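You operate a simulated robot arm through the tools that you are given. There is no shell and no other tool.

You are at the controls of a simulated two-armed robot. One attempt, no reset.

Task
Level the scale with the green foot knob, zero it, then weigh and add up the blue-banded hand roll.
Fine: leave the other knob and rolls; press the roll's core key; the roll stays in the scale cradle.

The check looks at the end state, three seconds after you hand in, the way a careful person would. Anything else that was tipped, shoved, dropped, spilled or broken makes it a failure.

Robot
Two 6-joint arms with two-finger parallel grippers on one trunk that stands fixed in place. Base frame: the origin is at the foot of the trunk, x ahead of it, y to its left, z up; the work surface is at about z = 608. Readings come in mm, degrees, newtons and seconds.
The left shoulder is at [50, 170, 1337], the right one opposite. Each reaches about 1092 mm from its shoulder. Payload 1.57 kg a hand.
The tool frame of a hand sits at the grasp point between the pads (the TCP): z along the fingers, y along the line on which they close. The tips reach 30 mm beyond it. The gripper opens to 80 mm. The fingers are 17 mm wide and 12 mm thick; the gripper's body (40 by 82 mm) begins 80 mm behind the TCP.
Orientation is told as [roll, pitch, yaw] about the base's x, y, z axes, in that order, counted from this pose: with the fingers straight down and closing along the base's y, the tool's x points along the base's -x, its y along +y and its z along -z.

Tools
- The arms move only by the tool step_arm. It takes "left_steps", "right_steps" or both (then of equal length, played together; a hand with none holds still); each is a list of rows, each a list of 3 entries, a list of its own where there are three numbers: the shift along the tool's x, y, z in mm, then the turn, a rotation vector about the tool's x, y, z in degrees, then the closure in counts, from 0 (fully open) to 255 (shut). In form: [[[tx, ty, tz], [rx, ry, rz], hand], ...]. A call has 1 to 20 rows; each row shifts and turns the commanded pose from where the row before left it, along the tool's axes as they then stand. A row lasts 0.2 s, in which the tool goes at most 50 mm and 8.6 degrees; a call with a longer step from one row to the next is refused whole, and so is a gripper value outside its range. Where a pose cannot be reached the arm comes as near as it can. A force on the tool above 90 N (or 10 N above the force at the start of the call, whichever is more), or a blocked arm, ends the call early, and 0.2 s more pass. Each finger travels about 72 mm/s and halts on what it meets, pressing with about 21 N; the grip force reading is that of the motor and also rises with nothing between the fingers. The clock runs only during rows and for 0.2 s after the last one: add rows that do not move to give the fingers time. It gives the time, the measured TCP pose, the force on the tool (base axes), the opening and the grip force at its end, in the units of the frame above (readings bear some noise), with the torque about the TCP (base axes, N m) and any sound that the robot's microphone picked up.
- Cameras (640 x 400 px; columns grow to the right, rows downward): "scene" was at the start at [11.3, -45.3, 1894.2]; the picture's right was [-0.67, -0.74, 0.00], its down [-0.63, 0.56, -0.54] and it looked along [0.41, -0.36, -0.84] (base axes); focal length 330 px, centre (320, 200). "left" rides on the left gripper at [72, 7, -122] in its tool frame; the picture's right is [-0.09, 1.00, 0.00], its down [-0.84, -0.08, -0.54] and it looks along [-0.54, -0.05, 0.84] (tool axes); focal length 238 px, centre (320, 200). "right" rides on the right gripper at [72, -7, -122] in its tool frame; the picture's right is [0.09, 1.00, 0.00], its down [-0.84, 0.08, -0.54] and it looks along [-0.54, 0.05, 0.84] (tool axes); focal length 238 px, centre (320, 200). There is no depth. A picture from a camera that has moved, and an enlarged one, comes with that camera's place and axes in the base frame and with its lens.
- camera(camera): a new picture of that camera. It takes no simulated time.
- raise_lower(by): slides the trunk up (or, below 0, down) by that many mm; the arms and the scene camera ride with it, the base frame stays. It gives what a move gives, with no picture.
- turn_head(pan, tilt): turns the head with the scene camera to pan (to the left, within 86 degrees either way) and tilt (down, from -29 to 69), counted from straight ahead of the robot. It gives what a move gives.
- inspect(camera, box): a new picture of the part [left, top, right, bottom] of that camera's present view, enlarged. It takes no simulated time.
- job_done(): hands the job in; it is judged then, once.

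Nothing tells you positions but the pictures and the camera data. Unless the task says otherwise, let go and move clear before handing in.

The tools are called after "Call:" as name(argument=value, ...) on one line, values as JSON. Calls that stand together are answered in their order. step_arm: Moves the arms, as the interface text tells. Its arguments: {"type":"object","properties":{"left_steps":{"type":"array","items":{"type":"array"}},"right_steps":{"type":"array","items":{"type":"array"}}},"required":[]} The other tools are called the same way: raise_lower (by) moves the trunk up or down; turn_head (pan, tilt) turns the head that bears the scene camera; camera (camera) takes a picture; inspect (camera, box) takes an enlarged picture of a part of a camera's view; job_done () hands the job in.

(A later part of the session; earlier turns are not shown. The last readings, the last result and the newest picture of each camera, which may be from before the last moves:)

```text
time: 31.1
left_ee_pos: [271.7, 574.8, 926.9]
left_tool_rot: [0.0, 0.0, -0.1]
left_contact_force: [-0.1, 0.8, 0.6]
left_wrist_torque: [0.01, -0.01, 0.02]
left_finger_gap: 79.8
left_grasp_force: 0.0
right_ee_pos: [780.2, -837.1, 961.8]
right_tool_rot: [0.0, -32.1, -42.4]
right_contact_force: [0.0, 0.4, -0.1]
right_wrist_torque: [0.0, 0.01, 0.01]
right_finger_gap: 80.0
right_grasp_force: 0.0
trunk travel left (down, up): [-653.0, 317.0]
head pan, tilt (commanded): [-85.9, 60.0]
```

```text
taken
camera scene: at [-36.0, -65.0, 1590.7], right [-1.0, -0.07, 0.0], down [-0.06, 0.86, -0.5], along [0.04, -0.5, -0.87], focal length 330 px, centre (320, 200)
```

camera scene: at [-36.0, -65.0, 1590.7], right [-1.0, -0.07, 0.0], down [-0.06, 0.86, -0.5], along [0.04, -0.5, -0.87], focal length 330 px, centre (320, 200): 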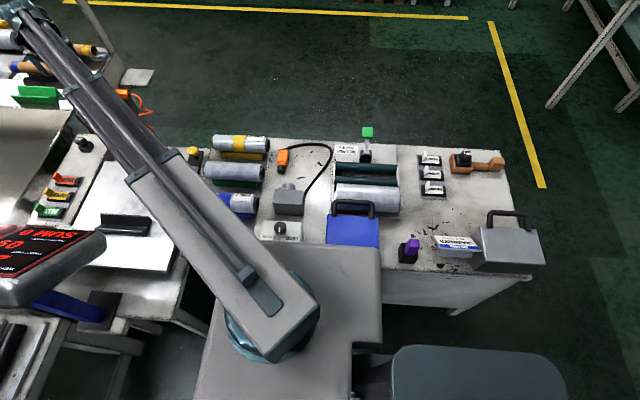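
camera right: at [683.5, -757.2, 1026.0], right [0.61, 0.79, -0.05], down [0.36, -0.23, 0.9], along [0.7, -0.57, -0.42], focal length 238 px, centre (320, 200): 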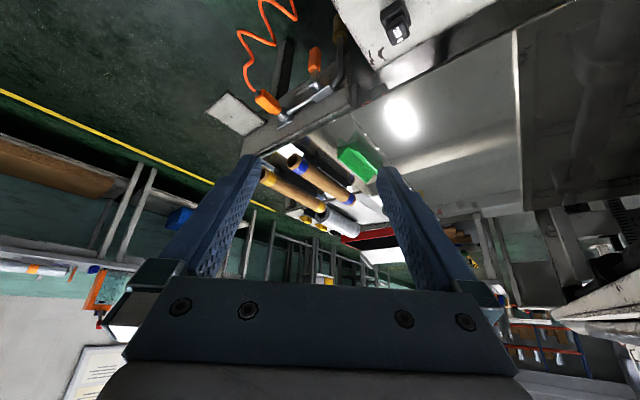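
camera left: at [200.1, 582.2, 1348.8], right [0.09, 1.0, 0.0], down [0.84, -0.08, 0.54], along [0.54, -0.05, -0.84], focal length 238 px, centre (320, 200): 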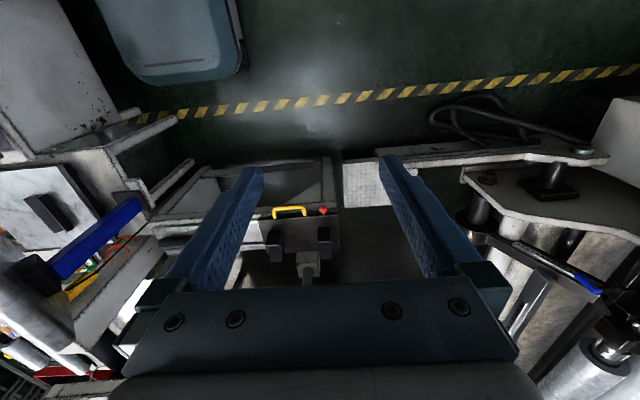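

Call:
inspect(camera="scene", box=[110, 120, 340, 380])

Call:
inspect(camera="scene", box=[180, 120, 320, 260])

```text
1.54 times, centred on (225, 250) of scene
camera zoom: at [-36.0, -65.0, 1590.7], right [-1.0, -0.07, 0.0], down [-0.06, 0.86, -0.5], along [0.04, -0.5, -0.87], focal length 508 px, centre (466, 123)
```

zoom: 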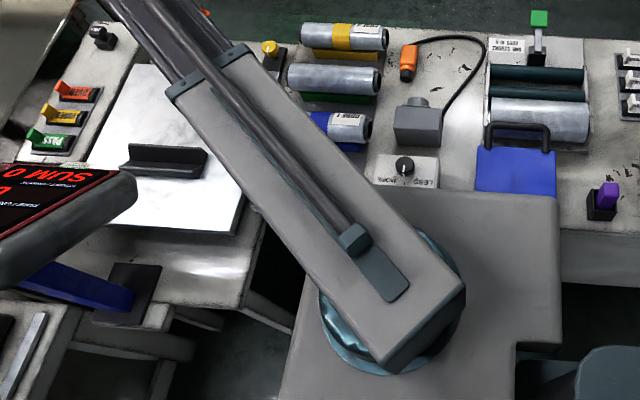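

```text
2.86 times, centred on (250, 190) of scene
camera zoom: at [-36.0, -65.0, 1590.7], right [-1.0, -0.07, 0.0], down [-0.06, 0.86, -0.5], along [0.04, -0.5, -0.87], focal length 943 px, centre (520, 229)
```

zoom: 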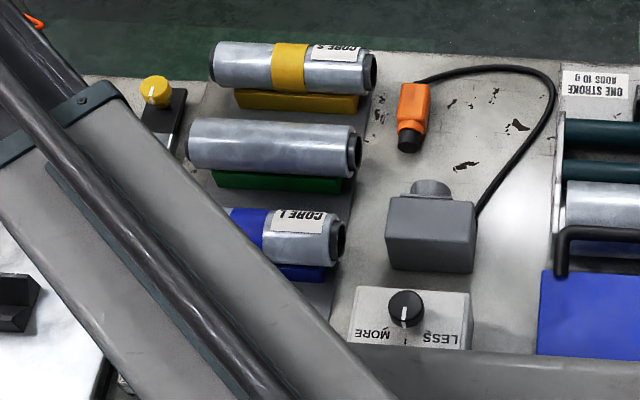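

The outer beam is roughly 83 mm wide and spans about 45 mm below to 20 mm above the wrist pivot, and the roll tops are near z 700. A 35° lean keeps the beam clear of them. I'll set that lean over the knob, part-close the fingers, and lower for a check.

Call:
step_arm(right_steps=[[[9.2, 0, -12.8], [0, -2.8, 0], 95], [[0, 0, 0], [0, 0, 0], 95], [[0, 0, 0], [0, 0, 0], 95]])

Call:
raise_lower(by=-250)

Call:
turn_head(pan=-45, tilt=40)

Call:
camera(camera="right")

Call:
camera(camera="scene")

```text
time: 31.9
left_ee_pos: [271.4, 574.9, 927.5]
left_tool_rot: [0.1, 0.0, 0.0]
left_contact_force: [-0.6, 0.7, 0.2]
left_wrist_torque: [0.03, -0.02, 0.02]
left_finger_gap: 79.8
left_grasp_force: 0.2
right_ee_pos: [771.0, -827.8, 967.6]
right_tool_rot: [0.0, -34.9, -42.4]
right_contact_force: [-0.1, -0.3, -0.2]
right_wrist_torque: [-0.06, 0.01, -0.02]
right_finger_gap: 50.2
right_grasp_force: 0.0
trunk travel left (down, up): [-653.0, 317.0]
head pan, tilt (commanded): [-85.9, 60.0]
```

```text
time: 34.5
left_ee_pos: [271.6, 575.4, 677.1]
left_tool_rot: [0.0, 0.0, 0.0]
left_contact_force: [-0.4, -0.4, -0.6]
left_wrist_torque: [0.02, -0.01, 0.02]
left_finger_gap: 80.0
left_grasp_force: 0.1
right_ee_pos: [770.5, -828.0, 716.4]
right_tool_rot: [-0.1, -35.0, -42.4]
right_contact_force: [-0.4, 0.9, 1.0]
right_wrist_torque: [0.0, 0.0, 0.02]
right_finger_gap: 50.4
right_grasp_force: 0.1
trunk travel left (down, up): [-403.0, 567.0]
head pan, tilt (commanded): [-85.9, 60.0]
```

```text
time: 35.5
left_ee_pos: [273.6, 575.2, 677.6]
left_tool_rot: [0.0, 0.0, -0.1]
left_contact_force: [1.2, 0.2, -0.4]
left_wrist_torque: [-0.01, 0.01, 0.0]
left_finger_gap: 80.1
left_grasp_force: 0.0
right_ee_pos: [771.2, -828.0, 717.1]
right_tool_rot: [0.0, -34.9, -42.3]
right_contact_force: [-0.4, 0.6, 0.5]
right_wrist_torque: [0.0, 0.02, 0.02]
right_finger_gap: 50.2
right_grasp_force: 0.0
trunk travel left (down, up): [-403.0, 567.0]
head pan, tilt (commanded): [-45.0, 40.0]
```

```text
taken
camera right: at [670.9, -746.4, 775.8], right [0.61, 0.79, -0.05], down [0.33, -0.2, 0.92], along [0.72, -0.58, -0.38], focal length 238 px, centre (320, 200)
```

right: 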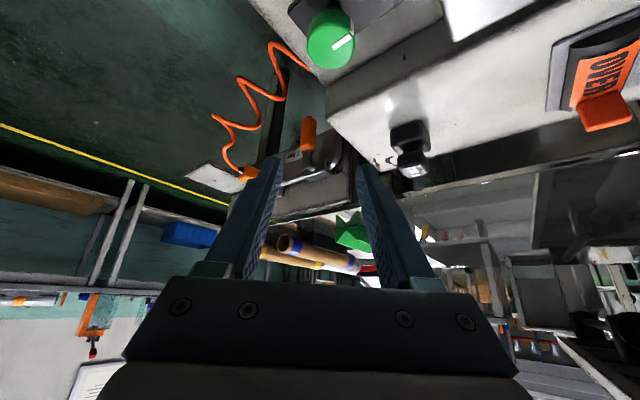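

```text
taken
camera scene: at [19.2, -58.7, 1367.4], right [-0.71, -0.71, 0.0], down [-0.45, 0.46, -0.77], along [0.54, -0.54, -0.64], focal length 330 px, centre (320, 200)
```

scene: 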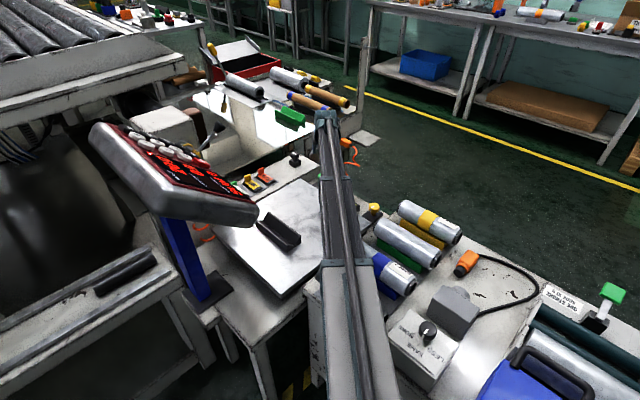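

The knob lines up directly below the TCP (knob top near z≈580). I'll shift slightly inward so the fingertips cover it, then lower in stages.

Call:
step_arm(right_steps=[[[7.0, 0, -4.9], [0, 0, 0], 95], [[0, 0, 0], [0, 0, 0], 95]])

Call:
raise_lower(by=-85)

Call:
camera(camera="right")

Call:
inspect(camera="right", box=[250, 60, 410, 240])

Call:
camera(camera="scene")

```text
time: 36.1
left_ee_pos: [271.8, 574.8, 678.2]
left_tool_rot: [0.1, -0.1, 0.0]
left_contact_force: [-0.6, -1.2, -0.7]
left_wrist_torque: [0.0, 0.04, -0.01]
left_finger_gap: 79.7
left_grasp_force: 0.0
right_ee_pos: [764.6, -824.1, 717.6]
right_tool_rot: [0.0, -34.8, -42.4]
right_contact_force: [0.0, 0.7, 0.6]
right_wrist_torque: [0.04, -0.02, -0.02]
right_finger_gap: 50.3
right_grasp_force: 0.2
trunk travel left (down, up): [-403.0, 567.0]
head pan, tilt (commanded): [-45.0, 40.0]
```

```text
time: 37.3
left_ee_pos: [272.8, 575.2, 592.9]
left_tool_rot: [0.0, 0.0, 0.1]
left_contact_force: [-0.2, 0.4, -0.2]
left_wrist_torque: [0.02, 0.04, 0.0]
left_finger_gap: 79.9
left_grasp_force: 0.1
right_ee_pos: [763.5, -821.4, 633.2]
right_tool_rot: [0.0, -34.8, -42.4]
right_contact_force: [0.0, -0.3, 0.0]
right_wrist_torque: [0.0, 0.02, 0.03]
right_finger_gap: 49.8
right_grasp_force: 0.0
trunk travel left (down, up): [-318.0, 652.0]
head pan, tilt (commanded): [-45.0, 40.0]
```

```text
taken
camera right: at [664.5, -741.2, 690.8], right [0.61, 0.79, -0.05], down [0.33, -0.2, 0.92], along [0.72, -0.58, -0.38], focal length 238 px, centre (320, 200)
```

right: 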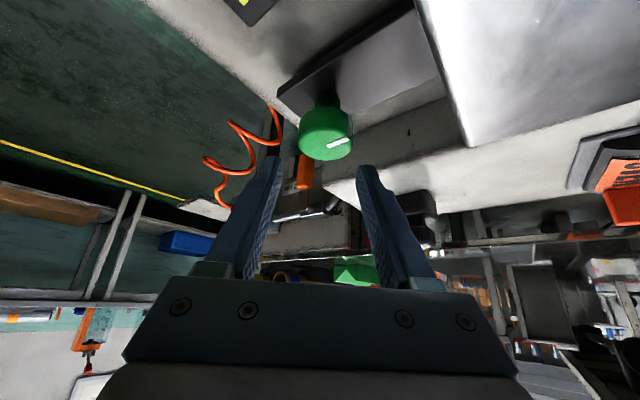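

```text
2.22 times, centred on (330, 150) of right
camera zoom: at [664.5, -741.2, 690.8], right [0.61, 0.79, -0.05], down [0.33, -0.2, 0.92], along [0.72, -0.58, -0.38], focal length 530 px, centre (298, 311)
```

zoom: 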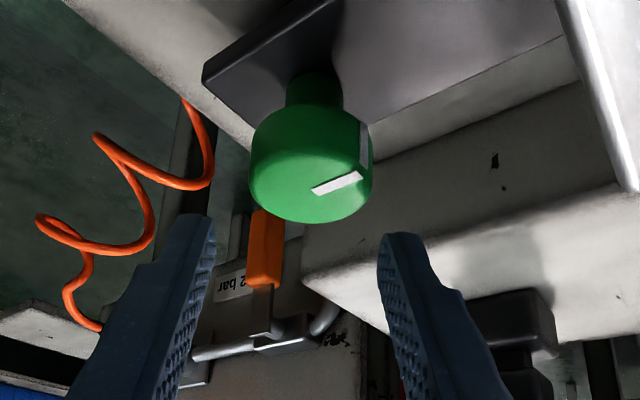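

```text
taken
camera scene: at [19.3, -58.6, 1282.5], right [-0.71, -0.71, 0.0], down [-0.45, 0.45, -0.77], along [0.54, -0.54, -0.64], focal length 330 px, centre (320, 200)
```

scene: 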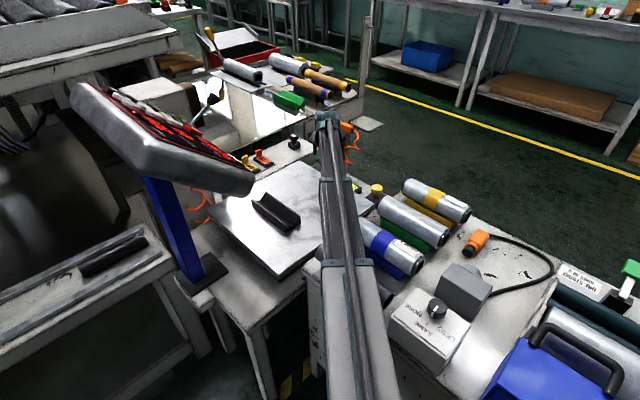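

Call:
raise_lower(by=-25)

Call:
inspect(camera="right", box=[250, 100, 410, 280])

Call:
turn_head(pan=-70, tilt=35)

Call:
camera(camera="scene")

```text
time: 38.0
left_ee_pos: [271.6, 575.5, 566.3]
left_tool_rot: [-0.1, -0.1, -0.1]
left_contact_force: [0.1, -0.1, 0.3]
left_wrist_torque: [-0.02, -0.02, -0.02]
left_finger_gap: 80.0
left_grasp_force: 0.1
right_ee_pos: [764.4, -823.1, 606.6]
right_tool_rot: [0.0, -34.7, -42.4]
right_contact_force: [-0.8, -0.4, -0.2]
right_wrist_torque: [0.0, -0.01, -0.02]
right_finger_gap: 50.2
right_grasp_force: 0.0
trunk travel left (down, up): [-293.0, 677.0]
head pan, tilt (commanded): [-45.0, 40.0]
```

```text
2.22 times, centred on (330, 190) of right
camera zoom: at [664.5, -741.2, 665.8], right [0.61, 0.79, -0.05], down [0.33, -0.2, 0.92], along [0.72, -0.58, -0.38], focal length 530 px, centre (298, 222)
```

zoom: 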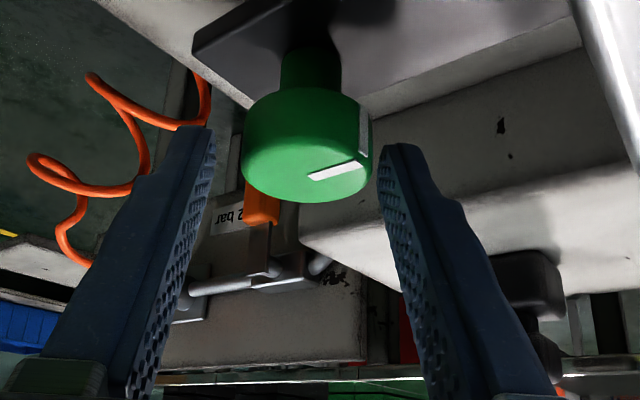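

```text
time: 38.9
left_ee_pos: [271.4, 575.5, 566.3]
left_tool_rot: [0.0, 0.1, 0.0]
left_contact_force: [0.1, 0.1, 0.0]
left_wrist_torque: [-0.01, -0.03, 0.02]
left_finger_gap: 80.2
left_grasp_force: 0.1
right_ee_pos: [764.7, -823.3, 607.5]
right_tool_rot: [0.0, -34.8, -42.4]
right_contact_force: [-0.2, 0.5, -0.3]
right_wrist_torque: [-0.03, 0.0, 0.03]
right_finger_gap: 50.1
right_grasp_force: 0.1
trunk travel left (down, up): [-293.0, 677.0]
head pan, tilt (commanded): [-70.0, 35.0]
```

```text
taken
camera scene: at [-10.6, -81.2, 1265.0], right [-0.94, -0.34, 0.0], down [-0.2, 0.54, -0.82], along [0.28, -0.77, -0.57], focal length 330 px, centre (320, 200)
```

scene: 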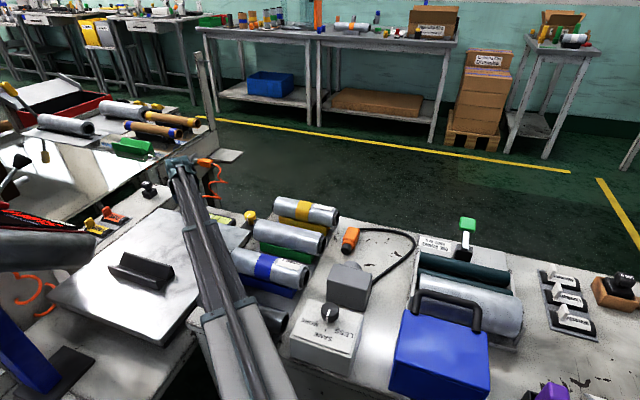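

The knob head is about 38 mm wide, its top is near z 594, and it's nearly centred between the fingers. I'll nudge sideways 2.5 mm, lower 8 mm and close on it.

Call:
step_arm(right_steps=[[[0, 2.5, 0], [0, 0, 0], 95], [[0, 0, 0], [0, 0, 0], 95]])

Call:
raise_lower(by=-8)

Call:
inspect(camera="right", box=[250, 100, 410, 280])

Call:
inspect(camera="scene", box=[180, 180, 300, 270])

```text
time: 39.5
left_ee_pos: [271.7, 575.1, 567.3]
left_tool_rot: [0.0, -0.1, 0.0]
left_contact_force: [-0.5, 0.0, -0.2]
left_wrist_torque: [-0.01, 0.02, 0.01]
left_finger_gap: 80.0
left_grasp_force: 0.0
right_ee_pos: [765.2, -820.4, 605.9]
right_tool_rot: [0.0, -34.8, -42.4]
right_contact_force: [0.9, -0.8, 0.6]
right_wrist_torque: [0.01, -0.02, 0.01]
right_finger_gap: 50.2
right_grasp_force: 0.0
trunk travel left (down, up): [-293.0, 677.0]
head pan, tilt (commanded): [-70.0, 35.0]
```

```text
time: 40.1
left_ee_pos: [272.7, 575.6, 559.4]
left_tool_rot: [0.0, 0.0, 0.0]
left_contact_force: [0.7, -0.6, 0.2]
left_wrist_torque: [0.0, 0.0, 0.01]
left_finger_gap: 80.1
left_grasp_force: 0.0
right_ee_pos: [765.8, -820.6, 598.7]
right_tool_rot: [0.2, -34.7, -42.4]
right_contact_force: [0.1, -0.1, -0.5]
right_wrist_torque: [-0.03, 0.02, -0.01]
right_finger_gap: 50.0
right_grasp_force: 0.1
trunk travel left (down, up): [-285.0, 685.0]
head pan, tilt (commanded): [-70.0, 35.0]
```

```text
2.22 times, centred on (330, 190) of right
camera zoom: at [666.0, -739.2, 657.7], right [0.61, 0.79, -0.05], down [0.33, -0.2, 0.92], along [0.72, -0.58, -0.38], focal length 530 px, centre (298, 222)
```

zoom: 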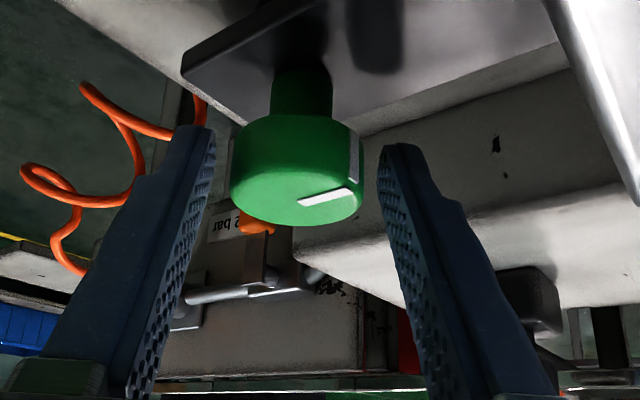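

```text
4.44 times, centred on (240, 225) of scene
camera zoom: at [-10.7, -81.3, 1257.0], right [-0.94, -0.34, 0.0], down [-0.2, 0.54, -0.82], along [0.28, -0.77, -0.57], focal length 1468 px, centre (676, 89)
```

zoom: 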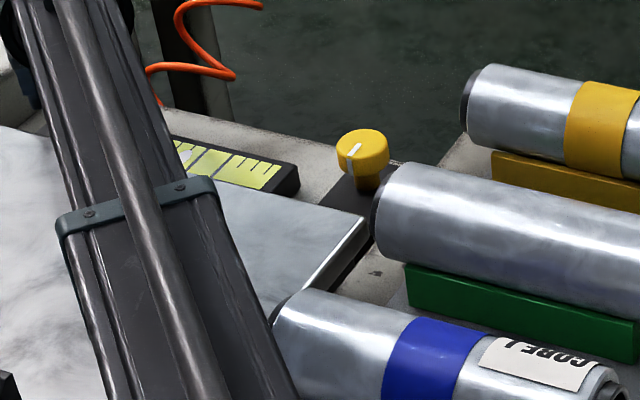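

The fingers straddle the head well, and the bubble is just visible beside the beam for monitoring. I'll lower 3 mm more and close on the knob.

Call:
raise_lower(by=-3)

Call:
step_arm(right_steps=[[[0, 0, 0], [0, 0, 0], 140], [[0, 0, 0], [0, 0, 0], 200], [[0, 0, 0], [0, 0, 0], 200], [[0, 0, 0], [0, 0, 0], 200]])

Call:
inspect(camera="right", box=[250, 100, 410, 280])

Call:
inspect(camera="scene", box=[200, 190, 260, 240])

```text
time: 40.6
left_ee_pos: [271.9, 575.6, 556.6]
left_tool_rot: [0.0, 0.0, 0.0]
left_contact_force: [-0.2, -0.3, -0.1]
left_wrist_torque: [-0.03, 0.0, -0.03]
left_finger_gap: 80.2
left_grasp_force: 0.1
right_ee_pos: [765.9, -820.3, 595.2]
right_tool_rot: [0.0, -34.7, -42.4]
right_contact_force: [0.2, 0.0, 0.3]
right_wrist_torque: [0.0, 0.02, -0.01]
right_finger_gap: 50.3
right_grasp_force: 0.1
trunk travel left (down, up): [-282.0, 688.0]
head pan, tilt (commanded): [-70.0, 35.0]
```

```text
time: 41.6
left_ee_pos: [272.5, 573.8, 556.0]
left_tool_rot: [0.0, 0.0, 0.0]
left_contact_force: [-0.8, -0.2, -0.4]
left_wrist_torque: [-0.04, 0.0, 0.01]
left_finger_gap: 80.0
left_grasp_force: 0.1
right_ee_pos: [765.3, -820.7, 594.4]
right_tool_rot: [0.0, -34.7, -42.3]
right_contact_force: [-0.8, -0.9, 0.3]
right_wrist_torque: [-0.02, 0.0, -0.02]
right_finger_gap: 37.9
right_grasp_force: 43.8
trunk travel left (down, up): [-282.0, 688.0]
head pan, tilt (commanded): [-70.0, 35.0]
```

```text
2.22 times, centred on (330, 190) of right
camera zoom: at [665.9, -739.4, 654.7], right [0.62, 0.79, -0.05], down [0.33, -0.2, 0.92], along [0.72, -0.58, -0.38], focal length 530 px, centre (298, 222)
```

zoom: 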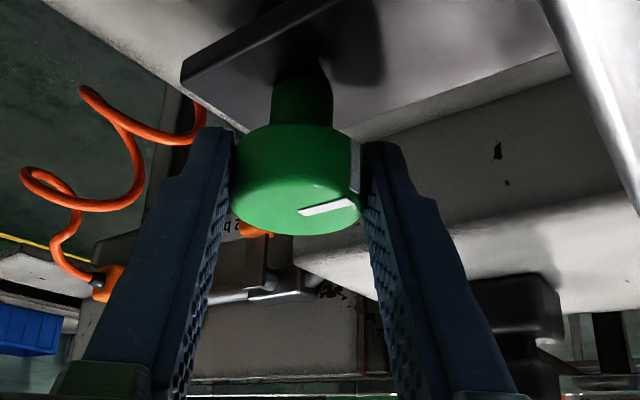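

```text
8.00 times, centred on (230, 215) of scene
camera zoom: at [-10.7, -81.3, 1254.0], right [-0.94, -0.34, 0.0], down [-0.2, 0.54, -0.82], along [0.28, -0.77, -0.57], focal length 2642 px, centre (1040, 80)
```

zoom: 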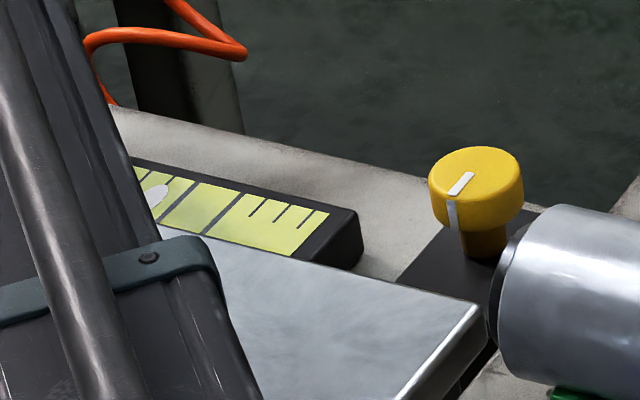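

The knob is gripped (gap 37.9 mm) and the bubble is visible in the scene view. I'll try a small clockwise turn about the knob's vertical axis and watch the bubble.

Call:
step_arm(right_steps=[[[0, 0.56, 0], [2.28, 0, 3.28], 200], [[0, 0.56, 0], [2.28, 0, 3.28], 200], [[0, 0.56, 0], [2.28, 0, 3.28], 200], [[0, 0, 0], [0, 0, 0], 200], [[0, 0, 0], [0, 0, 0], 200]])

Call:
inspect(camera="scene", box=[200, 190, 260, 240])

Call:
inspect(camera="right", box=[250, 100, 410, 280])

```text
time: 42.8
left_ee_pos: [272.8, 575.4, 557.4]
left_tool_rot: [0.1, -0.1, 0.0]
left_contact_force: [0.5, 0.1, -0.7]
left_wrist_torque: [0.03, 0.03, 0.0]
left_finger_gap: 80.1
left_grasp_force: 0.0
right_ee_pos: [765.9, -820.1, 595.0]
right_tool_rot: [0.0, -34.7, -54.4]
right_contact_force: [1.3, -8.8, 3.5]
right_wrist_torque: [0.18, 0.21, -0.02]
right_finger_gap: 37.6
right_grasp_force: 43.9
trunk travel left (down, up): [-282.0, 688.0]
head pan, tilt (commanded): [-70.0, 35.0]
```

```text
8.00 times, centred on (230, 215) of scene
camera zoom: at [-10.8, -81.6, 1254.0], right [-0.94, -0.34, 0.0], down [-0.2, 0.54, -0.82], along [0.28, -0.77, -0.57], focal length 2642 px, centre (1040, 80)
```

zoom: 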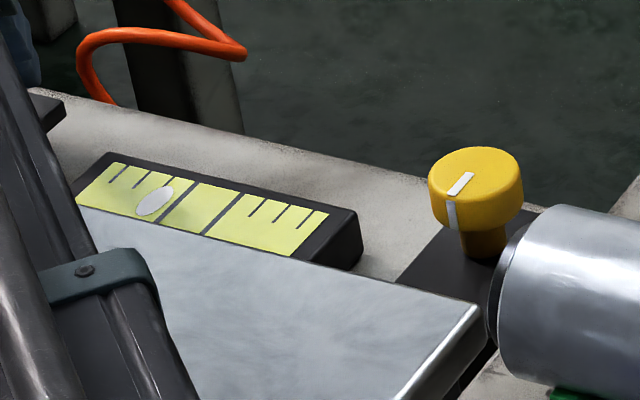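

```text
2.22 times, centred on (330, 190) of right
camera zoom: at [686.1, -719.6, 654.8], right [0.77, 0.64, -0.05], down [0.28, -0.26, 0.92], along [0.58, -0.72, -0.38], focal length 530 px, centre (298, 222)
```

zoom: 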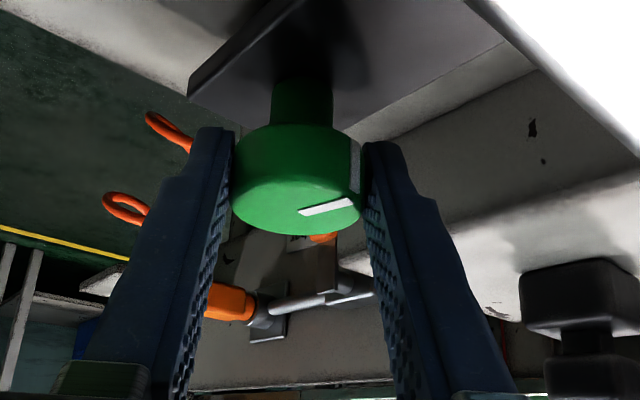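

The knob turns with the hand. The bubble may have moved slightly toward the centre, so I'll turn another 12° the same way to be sure of the direction.

Call:
step_arm(right_steps=[[[0, 0.56, 0], [2.28, 0, 3.28], 200], [[0, 0.56, 0], [2.28, 0, 3.28], 200], [[0, 0.56, 0], [2.28, 0, 3.28], 200], [[0, 0, 0], [0, 0, 0], 200], [[0, 0, 0], [0, 0, 0], 200]])

Call:
inspect(camera="scene", box=[200, 190, 260, 240])

Call:
inspect(camera="right", box=[250, 100, 410, 280])

```text
time: 44.0
left_ee_pos: [272.2, 575.2, 555.9]
left_tool_rot: [0.0, 0.0, -0.1]
left_contact_force: [-0.3, -0.3, 0.2]
left_wrist_torque: [0.01, 0.02, -0.01]
left_finger_gap: 80.2
left_grasp_force: 0.2
right_ee_pos: [767.5, -818.8, 595.2]
right_tool_rot: [0.0, -34.9, -66.4]
right_contact_force: [-1.0, -14.3, 3.2]
right_wrist_torque: [0.45, 0.39, -0.05]
right_finger_gap: 37.6
right_grasp_force: 43.7
trunk travel left (down, up): [-282.0, 688.0]
head pan, tilt (commanded): [-70.0, 35.0]
```

```text
8.00 times, centred on (230, 215) of scene
camera zoom: at [-11.1, -81.8, 1254.0], right [-0.94, -0.34, 0.0], down [-0.2, 0.54, -0.82], along [0.28, -0.77, -0.57], focal length 2642 px, centre (1040, 80)
```

zoom: 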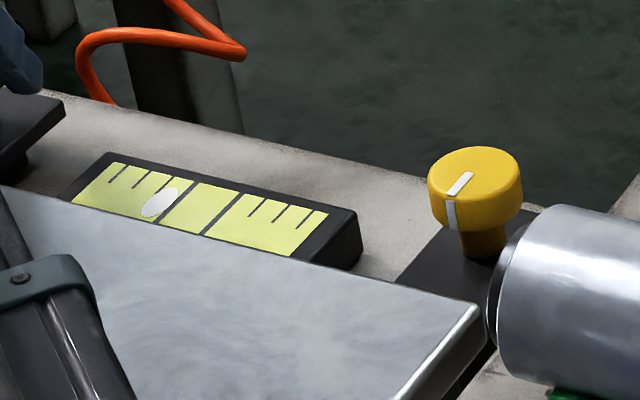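

```text
2.22 times, centred on (330, 190) of right
camera zoom: at [709.9, -704.4, 654.7], right [0.88, 0.47, -0.05], down [0.22, -0.31, 0.92], along [0.42, -0.83, -0.38], focal length 530 px, centre (298, 222)
```

zoom: 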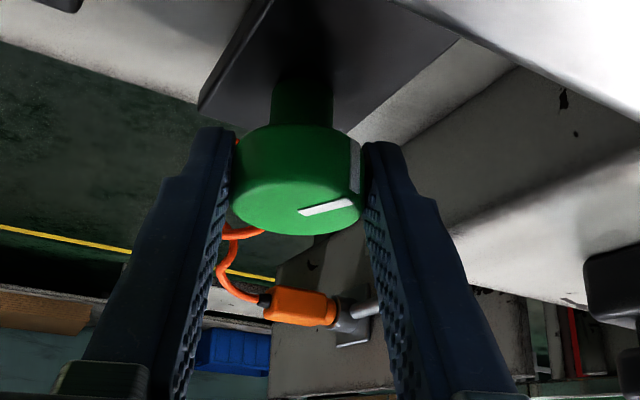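

Clockwise is correct: 12° moves the bubble about 5 px and roughly 40 px remain. I'll turn further with a small correction for the sideways force, then re-grip for another stroke.

Call:
step_arm(right_steps=[[[-0.8, -0.4, 0.57], [2.28, 0, 3.28], 200], [[-0.8, -0.4, 0.57], [2.28, 0, 3.28], 200], [[-0.8, -0.4, 0.57], [2.28, 0, 3.28], 200], [[0, 0, 0], [0, 0, 0], 200]])

Call:
inspect(camera="scene", box=[200, 190, 260, 240])

Call:
inspect(camera="right", box=[250, 100, 410, 280])

```text
time: 45.0
left_ee_pos: [272.0, 575.2, 557.0]
left_tool_rot: [0.0, -0.1, 0.0]
left_contact_force: [-0.9, -0.2, 0.6]
left_wrist_torque: [0.01, -0.01, 0.0]
left_finger_gap: 80.1
left_grasp_force: 0.1
right_ee_pos: [769.4, -819.0, 595.1]
right_tool_rot: [-0.1, -34.7, -78.3]
right_contact_force: [-5.8, 7.5, -1.0]
right_wrist_torque: [-0.09, 0.23, -0.02]
right_finger_gap: 37.8
right_grasp_force: 43.9
trunk travel left (down, up): [-282.0, 688.0]
head pan, tilt (commanded): [-70.0, 35.0]
```

```text
8.00 times, centred on (230, 215) of scene
camera zoom: at [-10.9, -80.7, 1254.0], right [-0.94, -0.34, 0.0], down [-0.2, 0.54, -0.82], along [0.28, -0.77, -0.57], focal length 2642 px, centre (1040, 80)
```

zoom: 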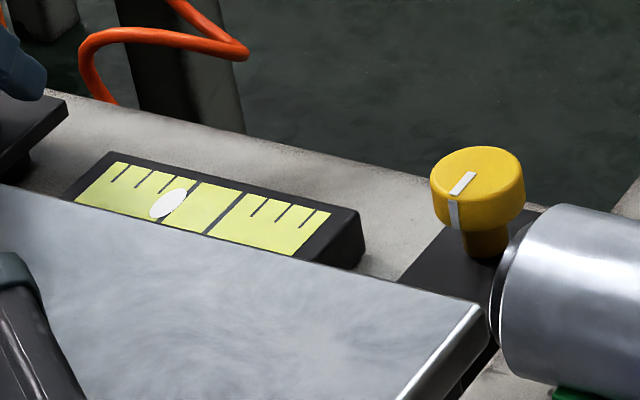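

```text
2.22 times, centred on (330, 190) of right
camera zoom: at [736.1, -694.8, 655.0], right [0.96, 0.28, -0.05], down [0.15, -0.36, 0.92], along [0.24, -0.89, -0.38], focal length 530 px, centre (298, 222)
```

zoom: 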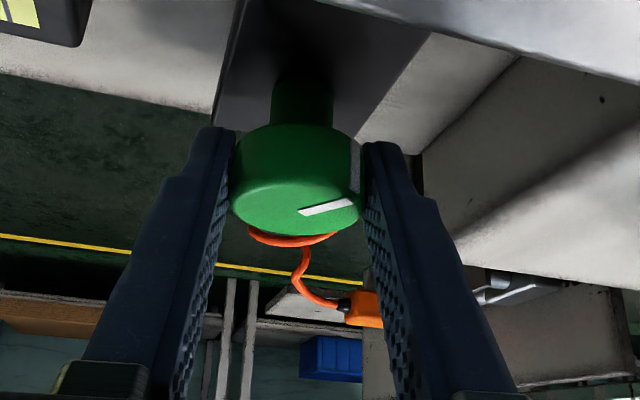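

The bubble keeps moving the right way, with about 60° still to go. I'll open the fingers, swing back counter-clockwise around the knob and re-grip.

Call:
step_arm(right_steps=[[[0, 0, 0], [0, 0, 0], 64], [[0, 0, 0], [0, 0, 0], 64], [[0, 0, 0], [0, 0, 0], 64]])

Call:
step_arm(right_steps=[[[0, -0.9, 0], [-4.57, 0, -6.57], 64], [[0, -0.9, 0], [-4.57, 0, -6.57], 64], [[0, -0.9, 0], [-4.57, 0, -6.57], 64], [[0, -0.9, 0], [-4.57, 0, -6.57], 64], [[0, -0.9, 0], [-4.57, 0, -6.57], 64], [[0, -0.9, 0], [-4.57, 0, -6.57], 64], [[0, -0.9, 0], [-4.57, 0, -6.57], 64], [[0, -0.9, 0], [-4.57, 0, -6.57], 64], [[0, 0, 0], [0, 0, 0], 64]])

Call:
inspect(camera="right", box=[250, 100, 410, 280])

Call:
camera(camera="scene")

```text
time: 45.8
left_ee_pos: [272.0, 574.6, 556.3]
left_tool_rot: [0.0, 0.0, 0.0]
left_contact_force: [-0.3, -0.4, -0.3]
left_wrist_torque: [0.0, 0.01, 0.02]
left_finger_gap: 80.0
left_grasp_force: 0.1
right_ee_pos: [768.6, -821.3, 595.0]
right_tool_rot: [0.0, -34.9, -78.2]
right_contact_force: [0.1, -0.1, -0.3]
right_wrist_torque: [0.05, 0.0, 0.03]
right_finger_gap: 59.9
right_grasp_force: 0.0
trunk travel left (down, up): [-282.0, 688.0]
head pan, tilt (commanded): [-70.0, 35.0]
```

```text
time: 47.8
left_ee_pos: [272.4, 575.3, 556.4]
left_tool_rot: [-0.1, 0.0, 0.1]
left_contact_force: [0.1, -0.3, -0.2]
left_wrist_torque: [0.01, -0.01, 0.02]
left_finger_gap: 80.2
left_grasp_force: 0.1
right_ee_pos: [763.3, -825.7, 595.8]
right_tool_rot: [0.1, -34.8, -14.1]
right_contact_force: [0.9, -0.2, -0.4]
right_wrist_torque: [0.03, 0.01, 0.01]
right_finger_gap: 60.0
right_grasp_force: 0.0
trunk travel left (down, up): [-282.0, 688.0]
head pan, tilt (commanded): [-70.0, 35.0]
```

```text
2.22 times, centred on (330, 190) of right
camera zoom: at [636.0, -800.5, 654.7], right [0.17, 0.98, -0.05], down [0.38, -0.02, 0.92], along [0.91, -0.18, -0.38], focal length 530 px, centre (298, 222)
```

zoom: 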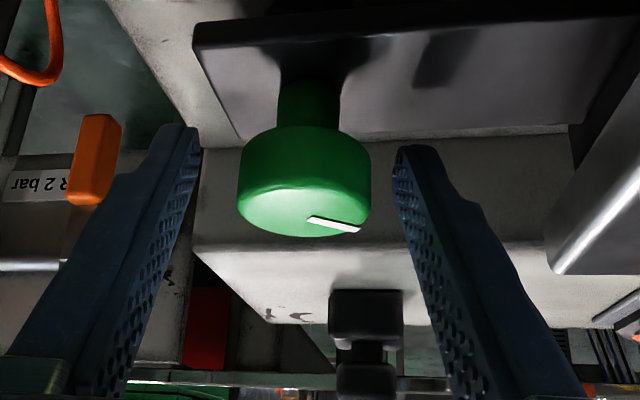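

```text
taken
camera scene: at [-10.7, -81.3, 1254.0], right [-0.94, -0.34, 0.0], down [-0.2, 0.54, -0.82], along [0.28, -0.77, -0.57], focal length 330 px, centre (320, 200)
```

scene: 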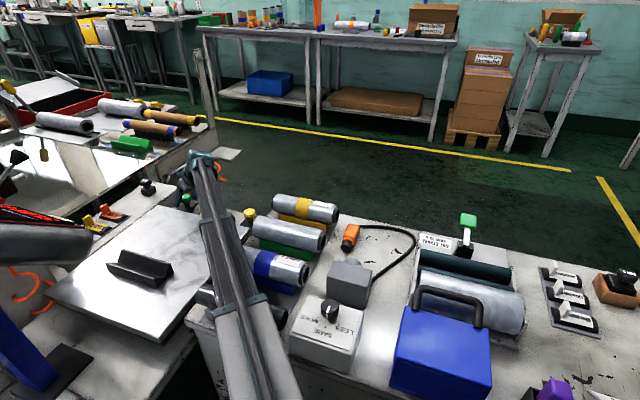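

The knob is centred enough. I'll nudge 2 mm, close on it, and turn 40° clockwise in steps.

Call:
step_arm(right_steps=[[[0, 2, 0], [0, 0, 0], 64], [[0, 0, 0], [0, 0, 0], 140], [[0, 0, 0], [0, 0, 0], 200], [[0, 0, 0], [0, 0, 0], 200], [[0, 0, 0], [0, 0, 0], 200]])

Call:
step_arm(right_steps=[[[0, 0.6, 0], [2.85, 0, 4.1], 200], [[0, 0.6, 0], [2.85, 0, 4.1], 200], [[0, 0.6, 0], [2.85, 0, 4.1], 200], [[0, 0.6, 0], [2.85, 0, 4.1], 200], [[0, 0.6, 0], [2.85, 0, 4.1], 200], [[0, 0.6, 0], [2.85, 0, 4.1], 200], [[0, 0.6, 0], [2.85, 0, 4.1], 200], [[0, 0.6, 0], [2.85, 0, 4.1], 200], [[0, 0, 0], [0, 0, 0], 200], [[0, 0, 0], [0, 0, 0], 200]])

Call:
inspect(camera="scene", box=[200, 190, 260, 240])

Call:
inspect(camera="right", box=[250, 100, 410, 280])

```text
time: 49.0
left_ee_pos: [272.3, 574.9, 555.7]
left_tool_rot: [-0.1, -0.1, -0.1]
left_contact_force: [0.6, -0.1, 0.1]
left_wrist_torque: [0.01, 0.03, -0.03]
left_finger_gap: 80.2
left_grasp_force: 0.1
right_ee_pos: [764.3, -822.6, 596.6]
right_tool_rot: [0.0, -34.8, -14.3]
right_contact_force: [-1.1, 4.2, -1.0]
right_wrist_torque: [-0.03, -0.01, 0.0]
right_finger_gap: 37.9
right_grasp_force: 43.8
trunk travel left (down, up): [-282.0, 688.0]
head pan, tilt (commanded): [-70.0, 35.0]
```

```text
time: 51.2
left_ee_pos: [273.3, 574.8, 556.8]
left_tool_rot: [0.0, 0.0, 0.0]
left_contact_force: [-0.2, -0.1, 0.0]
left_wrist_torque: [0.01, 0.0, -0.02]
left_finger_gap: 80.0
left_grasp_force: 0.0
right_ee_pos: [765.1, -819.5, 595.8]
right_tool_rot: [-0.1, -34.8, -54.3]
right_contact_force: [0.0, 13.8, -2.9]
right_wrist_torque: [0.01, -0.19, 0.08]
right_finger_gap: 37.7
right_grasp_force: 43.7
trunk travel left (down, up): [-282.0, 688.0]
head pan, tilt (commanded): [-70.0, 35.0]
```

```text
8.00 times, centred on (230, 215) of scene
camera zoom: at [-10.5, -80.7, 1254.1], right [-0.94, -0.34, 0.0], down [-0.2, 0.54, -0.82], along [0.28, -0.77, -0.57], focal length 2642 px, centre (1040, 80)
```

zoom: 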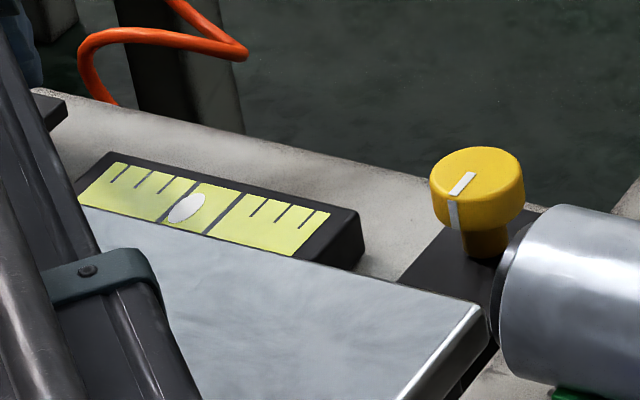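

```text
2.22 times, centred on (330, 190) of right
camera zoom: at [685.3, -719.3, 655.0], right [0.76, 0.64, -0.05], down [0.28, -0.26, 0.92], along [0.58, -0.72, -0.38], focal length 530 px, centre (298, 222)
```

zoom: 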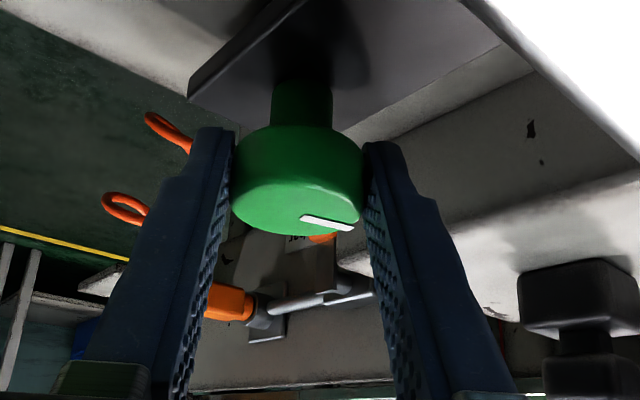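

The bubble has entered the centre band, with about 35° more to centre it. I'll continue 24° clockwise.

Call:
step_arm(right_steps=[[[0.3, 0.6, -0.2], [2.28, 0, 3.28], 200], [[0.3, 0.6, -0.2], [2.28, 0, 3.28], 200], [[0.3, 0.6, -0.2], [2.28, 0, 3.28], 200], [[0.3, 0.6, -0.2], [2.28, 0, 3.28], 200], [[0, 0.56, 0], [2.28, 0, 3.28], 200], [[0, 0.56, 0], [2.28, 0, 3.28], 200], [[0, 0, 0], [0, 0, 0], 200], [[0, 0, 0], [0, 0, 0], 200]])

Call:
inspect(camera="scene", box=[200, 190, 260, 240])

Call:
inspect(camera="right", box=[250, 100, 410, 280])

```text
time: 53.0
left_ee_pos: [272.7, 576.0, 556.3]
left_tool_rot: [0.0, 0.1, 0.0]
left_contact_force: [-0.8, 0.4, -0.3]
left_wrist_torque: [0.03, 0.04, -0.01]
left_finger_gap: 79.9
left_grasp_force: 0.2
right_ee_pos: [767.8, -817.3, 596.5]
right_tool_rot: [0.2, -35.0, -78.3]
right_contact_force: [15.9, -11.3, 7.3]
right_wrist_torque: [0.59, -0.04, 0.05]
right_finger_gap: 37.6
right_grasp_force: 43.7
trunk travel left (down, up): [-282.0, 688.0]
head pan, tilt (commanded): [-70.0, 35.0]
```

```text
8.00 times, centred on (230, 215) of scene
camera zoom: at [-10.4, -81.5, 1254.1], right [-0.94, -0.34, 0.0], down [-0.2, 0.54, -0.82], along [0.28, -0.77, -0.57], focal length 2642 px, centre (1040, 80)
```

zoom: 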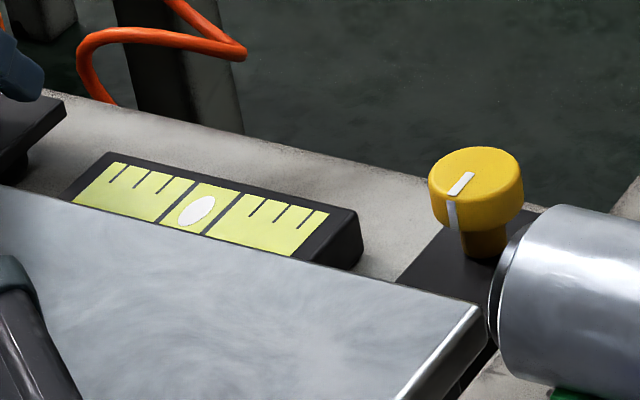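

```text
2.22 times, centred on (330, 190) of right
camera zoom: at [735.6, -693.9, 654.6], right [0.96, 0.28, -0.05], down [0.15, -0.35, 0.92], along [0.24, -0.89, -0.38], focal length 530 px, centre (298, 222)
```

zoom: 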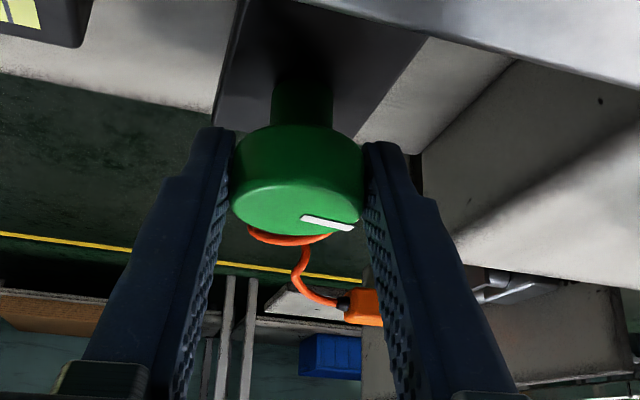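

Call:
inspect(camera="scene", box=[206, 206, 246, 226])

```text
16.00 times, centred on (226, 216) of scene
camera zoom: at [-10.4, -81.5, 1254.1], right [-0.94, -0.34, 0.0], down [-0.2, 0.54, -0.82], along [0.28, -0.77, -0.57], focal length 5283 px, centre (1824, -56)
```

zoom: 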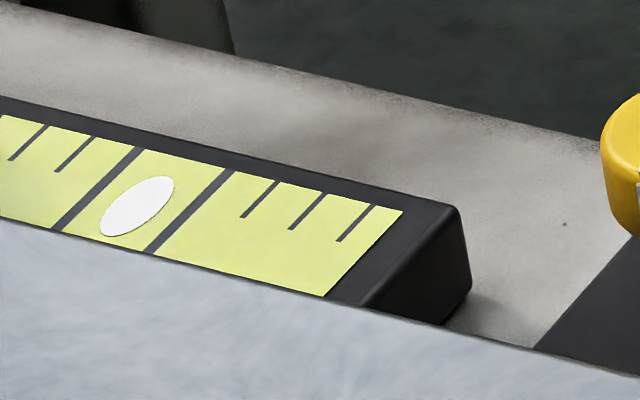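

The bubble is at about 48% of the band, almost perfectly centred. I'll add about 2.5° while easing the side load, then release and check.

Call:
step_arm(right_steps=[[[-0.6, 0.5, 0.4], [0.7, 0, 1.0], 200], [[-0.6, 0.5, 0.4], [0.7, 0, 1.0], 200], [[0, 0, 0], [0, 0, 0], 200], [[0, 0, 0], [0, 0, 0], 200]])

Call:
inspect(camera="scene", box=[206, 206, 246, 226])

```text
time: 54.0
left_ee_pos: [271.8, 574.8, 555.6]
left_tool_rot: [0.0, 0.1, -0.1]
left_contact_force: [0.0, 0.1, -0.1]
left_wrist_torque: [0.0, 0.05, -0.01]
left_finger_gap: 80.2
left_grasp_force: 0.0
right_ee_pos: [768.8, -818.2, 595.9]
right_tool_rot: [0.2, -34.9, -80.5]
right_contact_force: [15.0, -12.6, 5.5]
right_wrist_torque: [-0.46, 0.32, 0.1]
right_finger_gap: 38.0
right_grasp_force: 43.6
trunk travel left (down, up): [-282.0, 688.0]
head pan, tilt (commanded): [-70.0, 35.0]
```

```text
16.00 times, centred on (226, 216) of scene
camera zoom: at [-10.4, -81.3, 1254.0], right [-0.94, -0.34, 0.0], down [-0.2, 0.54, -0.82], along [0.28, -0.77, -0.57], focal length 5283 px, centre (1824, -56)
```

zoom: 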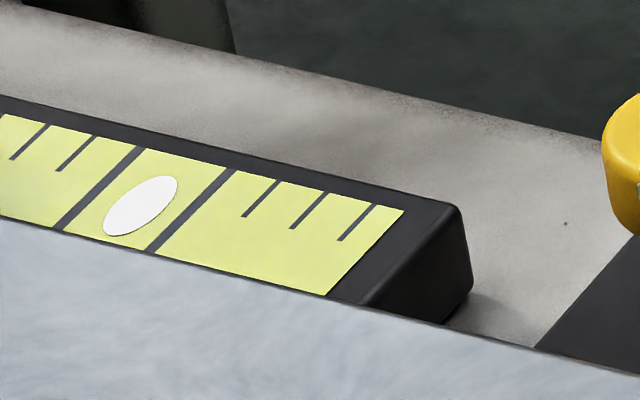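

The bubble is centred. I'll release the knob and rise straight up.

Call:
step_arm(right_steps=[[[0, 0, 0], [0, 0, 0], 70], [[0, 0, 0], [0, 0, 0], 70], [[0, 0, 0], [0, 0, 0], 70]])

Call:
raise_lower(by=60)

Call:
camera(camera="right")

Call:
camera(camera="scene")

```text
time: 54.8
left_ee_pos: [271.7, 576.2, 555.4]
left_tool_rot: [-0.1, 0.0, 0.0]
left_contact_force: [-0.9, 0.0, -1.0]
left_wrist_torque: [0.0, 0.01, -0.04]
left_finger_gap: 80.3
left_grasp_force: 0.0
right_ee_pos: [768.9, -817.7, 595.7]
right_tool_rot: [0.2, -34.7, -80.7]
right_contact_force: [-0.8, 0.9, 0.4]
right_wrist_torque: [0.03, 0.0, 0.01]
right_finger_gap: 57.6
right_grasp_force: 0.0
trunk travel left (down, up): [-282.0, 688.0]
head pan, tilt (commanded): [-70.0, 35.0]
```

```text
time: 55.8
left_ee_pos: [271.8, 575.3, 617.5]
left_tool_rot: [-0.1, 0.0, -0.1]
left_contact_force: [0.2, 0.0, 0.0]
left_wrist_torque: [-0.01, -0.03, 0.01]
left_finger_gap: 79.8
left_grasp_force: 0.1
right_ee_pos: [768.3, -818.4, 656.6]
right_tool_rot: [0.0, -35.0, -80.7]
right_contact_force: [-0.2, 1.3, 0.7]
right_wrist_torque: [-0.01, 0.01, -0.03]
right_finger_gap: 58.3
right_grasp_force: 0.0
trunk travel left (down, up): [-342.0, 628.0]
head pan, tilt (commanded): [-70.0, 35.0]
```

```text
taken
camera right: at [740.5, -692.3, 714.7], right [0.97, 0.24, -0.05], down [0.14, -0.36, 0.92], along [0.2, -0.9, -0.38], focal length 238 px, centre (320, 200)
```

right: 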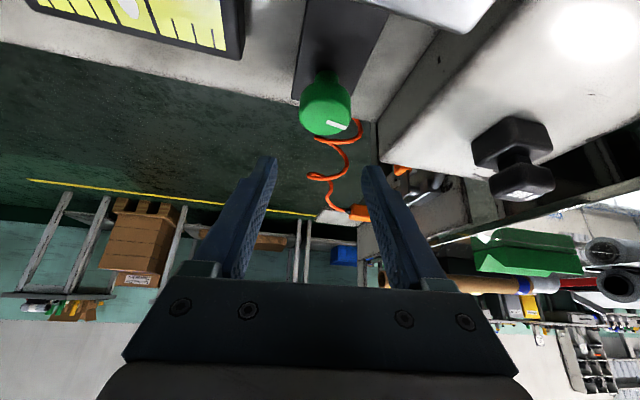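

```text
taken
camera scene: at [-10.6, -81.3, 1314.0], right [-0.94, -0.34, 0.0], down [-0.2, 0.54, -0.82], along [0.28, -0.77, -0.57], focal length 330 px, centre (320, 200)
```

scene: 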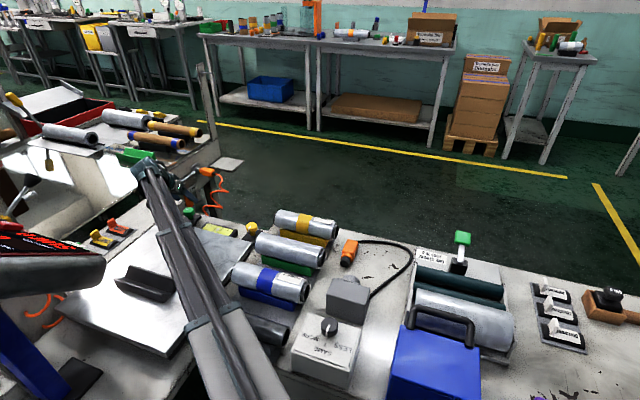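

The knob is released cleanly. Now I'll raise the trunk well above the terminal before swinging over to press ZERO.

Call:
raise_lower(by=540)

Call:
turn_head(pan=-40, tilt=55)

Call:
camera(camera="scene")

Call:
inspect(camera="scene", box=[180, 100, 380, 280])

```text
refused: 540 is not a number from -400 to 400
```

```text
time: 56.8
left_ee_pos: [271.7, 576.1, 616.6]
left_tool_rot: [0.0, 0.0, 0.0]
left_contact_force: [-0.9, -0.2, 0.8]
left_wrist_torque: [-0.02, 0.01, 0.02]
left_finger_gap: 80.0
left_grasp_force: 0.2
right_ee_pos: [768.6, -818.4, 656.1]
right_tool_rot: [0.2, -34.9, -80.6]
right_contact_force: [-0.7, -1.1, 0.4]
right_wrist_torque: [-0.01, -0.03, 0.0]
right_finger_gap: 58.1
right_grasp_force: 0.0
trunk travel left (down, up): [-342.0, 628.0]
head pan, tilt (commanded): [-40.0, 55.0]
```

```text
taken
camera scene: at [14.4, -44.9, 1285.8], right [-0.64, -0.77, 0.0], down [-0.63, 0.53, -0.57], along [0.44, -0.37, -0.82], focal length 330 px, centre (320, 200)
```

scene: 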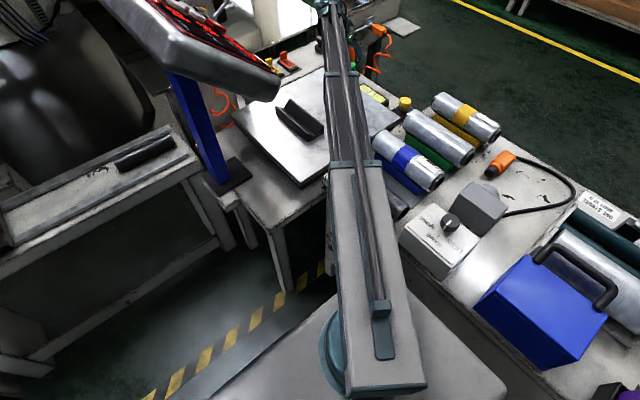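

```text
2.22 times, centred on (280, 190) of scene
camera zoom: at [14.4, -44.9, 1285.8], right [-0.64, -0.77, 0.0], down [-0.63, 0.53, -0.57], along [0.44, -0.37, -0.82], focal length 734 px, centre (409, 222)
```

zoom: 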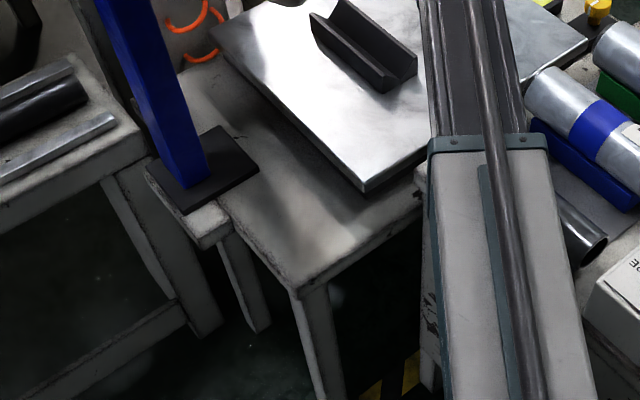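

Call:
raise_lower(by=400)

Call:
raise_lower(by=130)

Call:
camera(camera="scene")

Call:
inspect(camera="scene", box=[180, 100, 380, 280])

```text
time: 60.6
left_ee_pos: [271.7, 574.3, 1016.2]
left_tool_rot: [0.0, 0.0, 0.0]
left_contact_force: [0.2, -0.3, -0.8]
left_wrist_torque: [0.01, 0.0, 0.02]
left_finger_gap: 80.1
left_grasp_force: 0.1
right_ee_pos: [768.8, -817.4, 1055.7]
right_tool_rot: [0.1, -35.0, -80.8]
right_contact_force: [-0.4, 0.1, 0.4]
right_wrist_torque: [-0.02, -0.03, 0.01]
right_finger_gap: 58.0
right_grasp_force: 0.0
trunk travel left (down, up): [-742.0, 228.0]
head pan, tilt (commanded): [-40.0, 55.0]
```

```text
time: 62.2
left_ee_pos: [272.7, 574.7, 1146.1]
left_tool_rot: [0.1, 0.0, 0.0]
left_contact_force: [0.6, 0.6, 0.3]
left_wrist_torque: [0.04, 0.0, 0.04]
left_finger_gap: 80.3
left_grasp_force: 0.0
right_ee_pos: [767.6, -816.9, 1186.0]
right_tool_rot: [0.1, -34.8, -80.7]
right_contact_force: [-0.1, 0.6, 0.2]
right_wrist_torque: [0.03, -0.01, 0.01]
right_finger_gap: 57.9
right_grasp_force: 0.0
trunk travel left (down, up): [-872.0, 98.0]
head pan, tilt (commanded): [-40.0, 55.0]
```

```text
taken
camera scene: at [14.6, -44.9, 1815.7], right [-0.64, -0.77, 0.0], down [-0.63, 0.53, -0.57], along [0.44, -0.37, -0.82], focal length 330 px, centre (320, 200)
```

scene: 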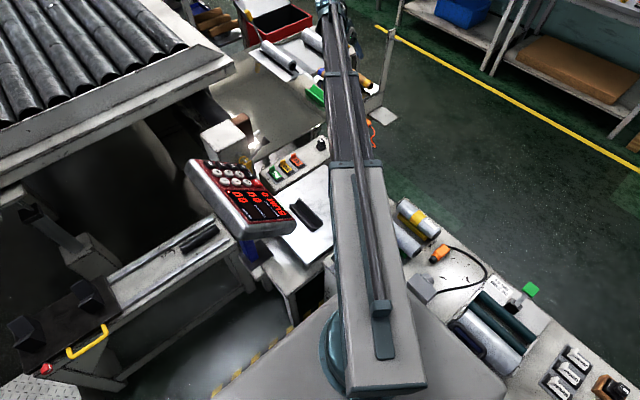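

```text
2.22 times, centred on (280, 190) of scene
camera zoom: at [14.6, -44.9, 1815.7], right [-0.64, -0.77, 0.0], down [-0.63, 0.53, -0.57], along [0.44, -0.37, -0.82], focal length 734 px, centre (409, 222)
```

zoom: 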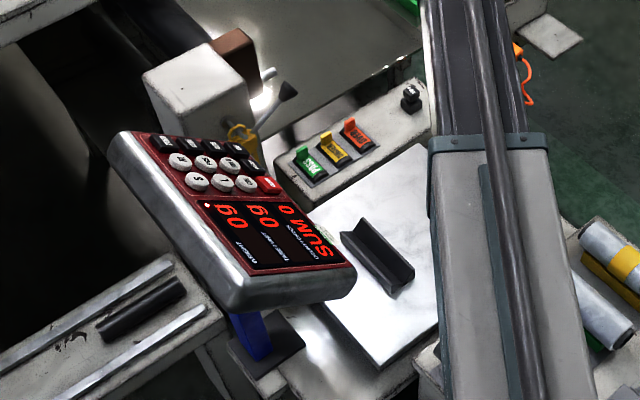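

Call:
inspect(camera="scene", box=[180, 140, 300, 240])

```text
4.00 times, centred on (240, 190) of scene
camera zoom: at [14.6, -44.9, 1815.7], right [-0.64, -0.77, 0.0], down [-0.63, 0.53, -0.57], along [0.44, -0.37, -0.82], focal length 1321 px, centre (640, 240)
```

zoom: 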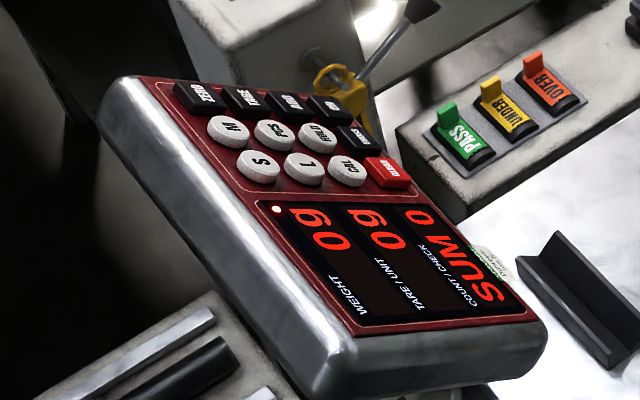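

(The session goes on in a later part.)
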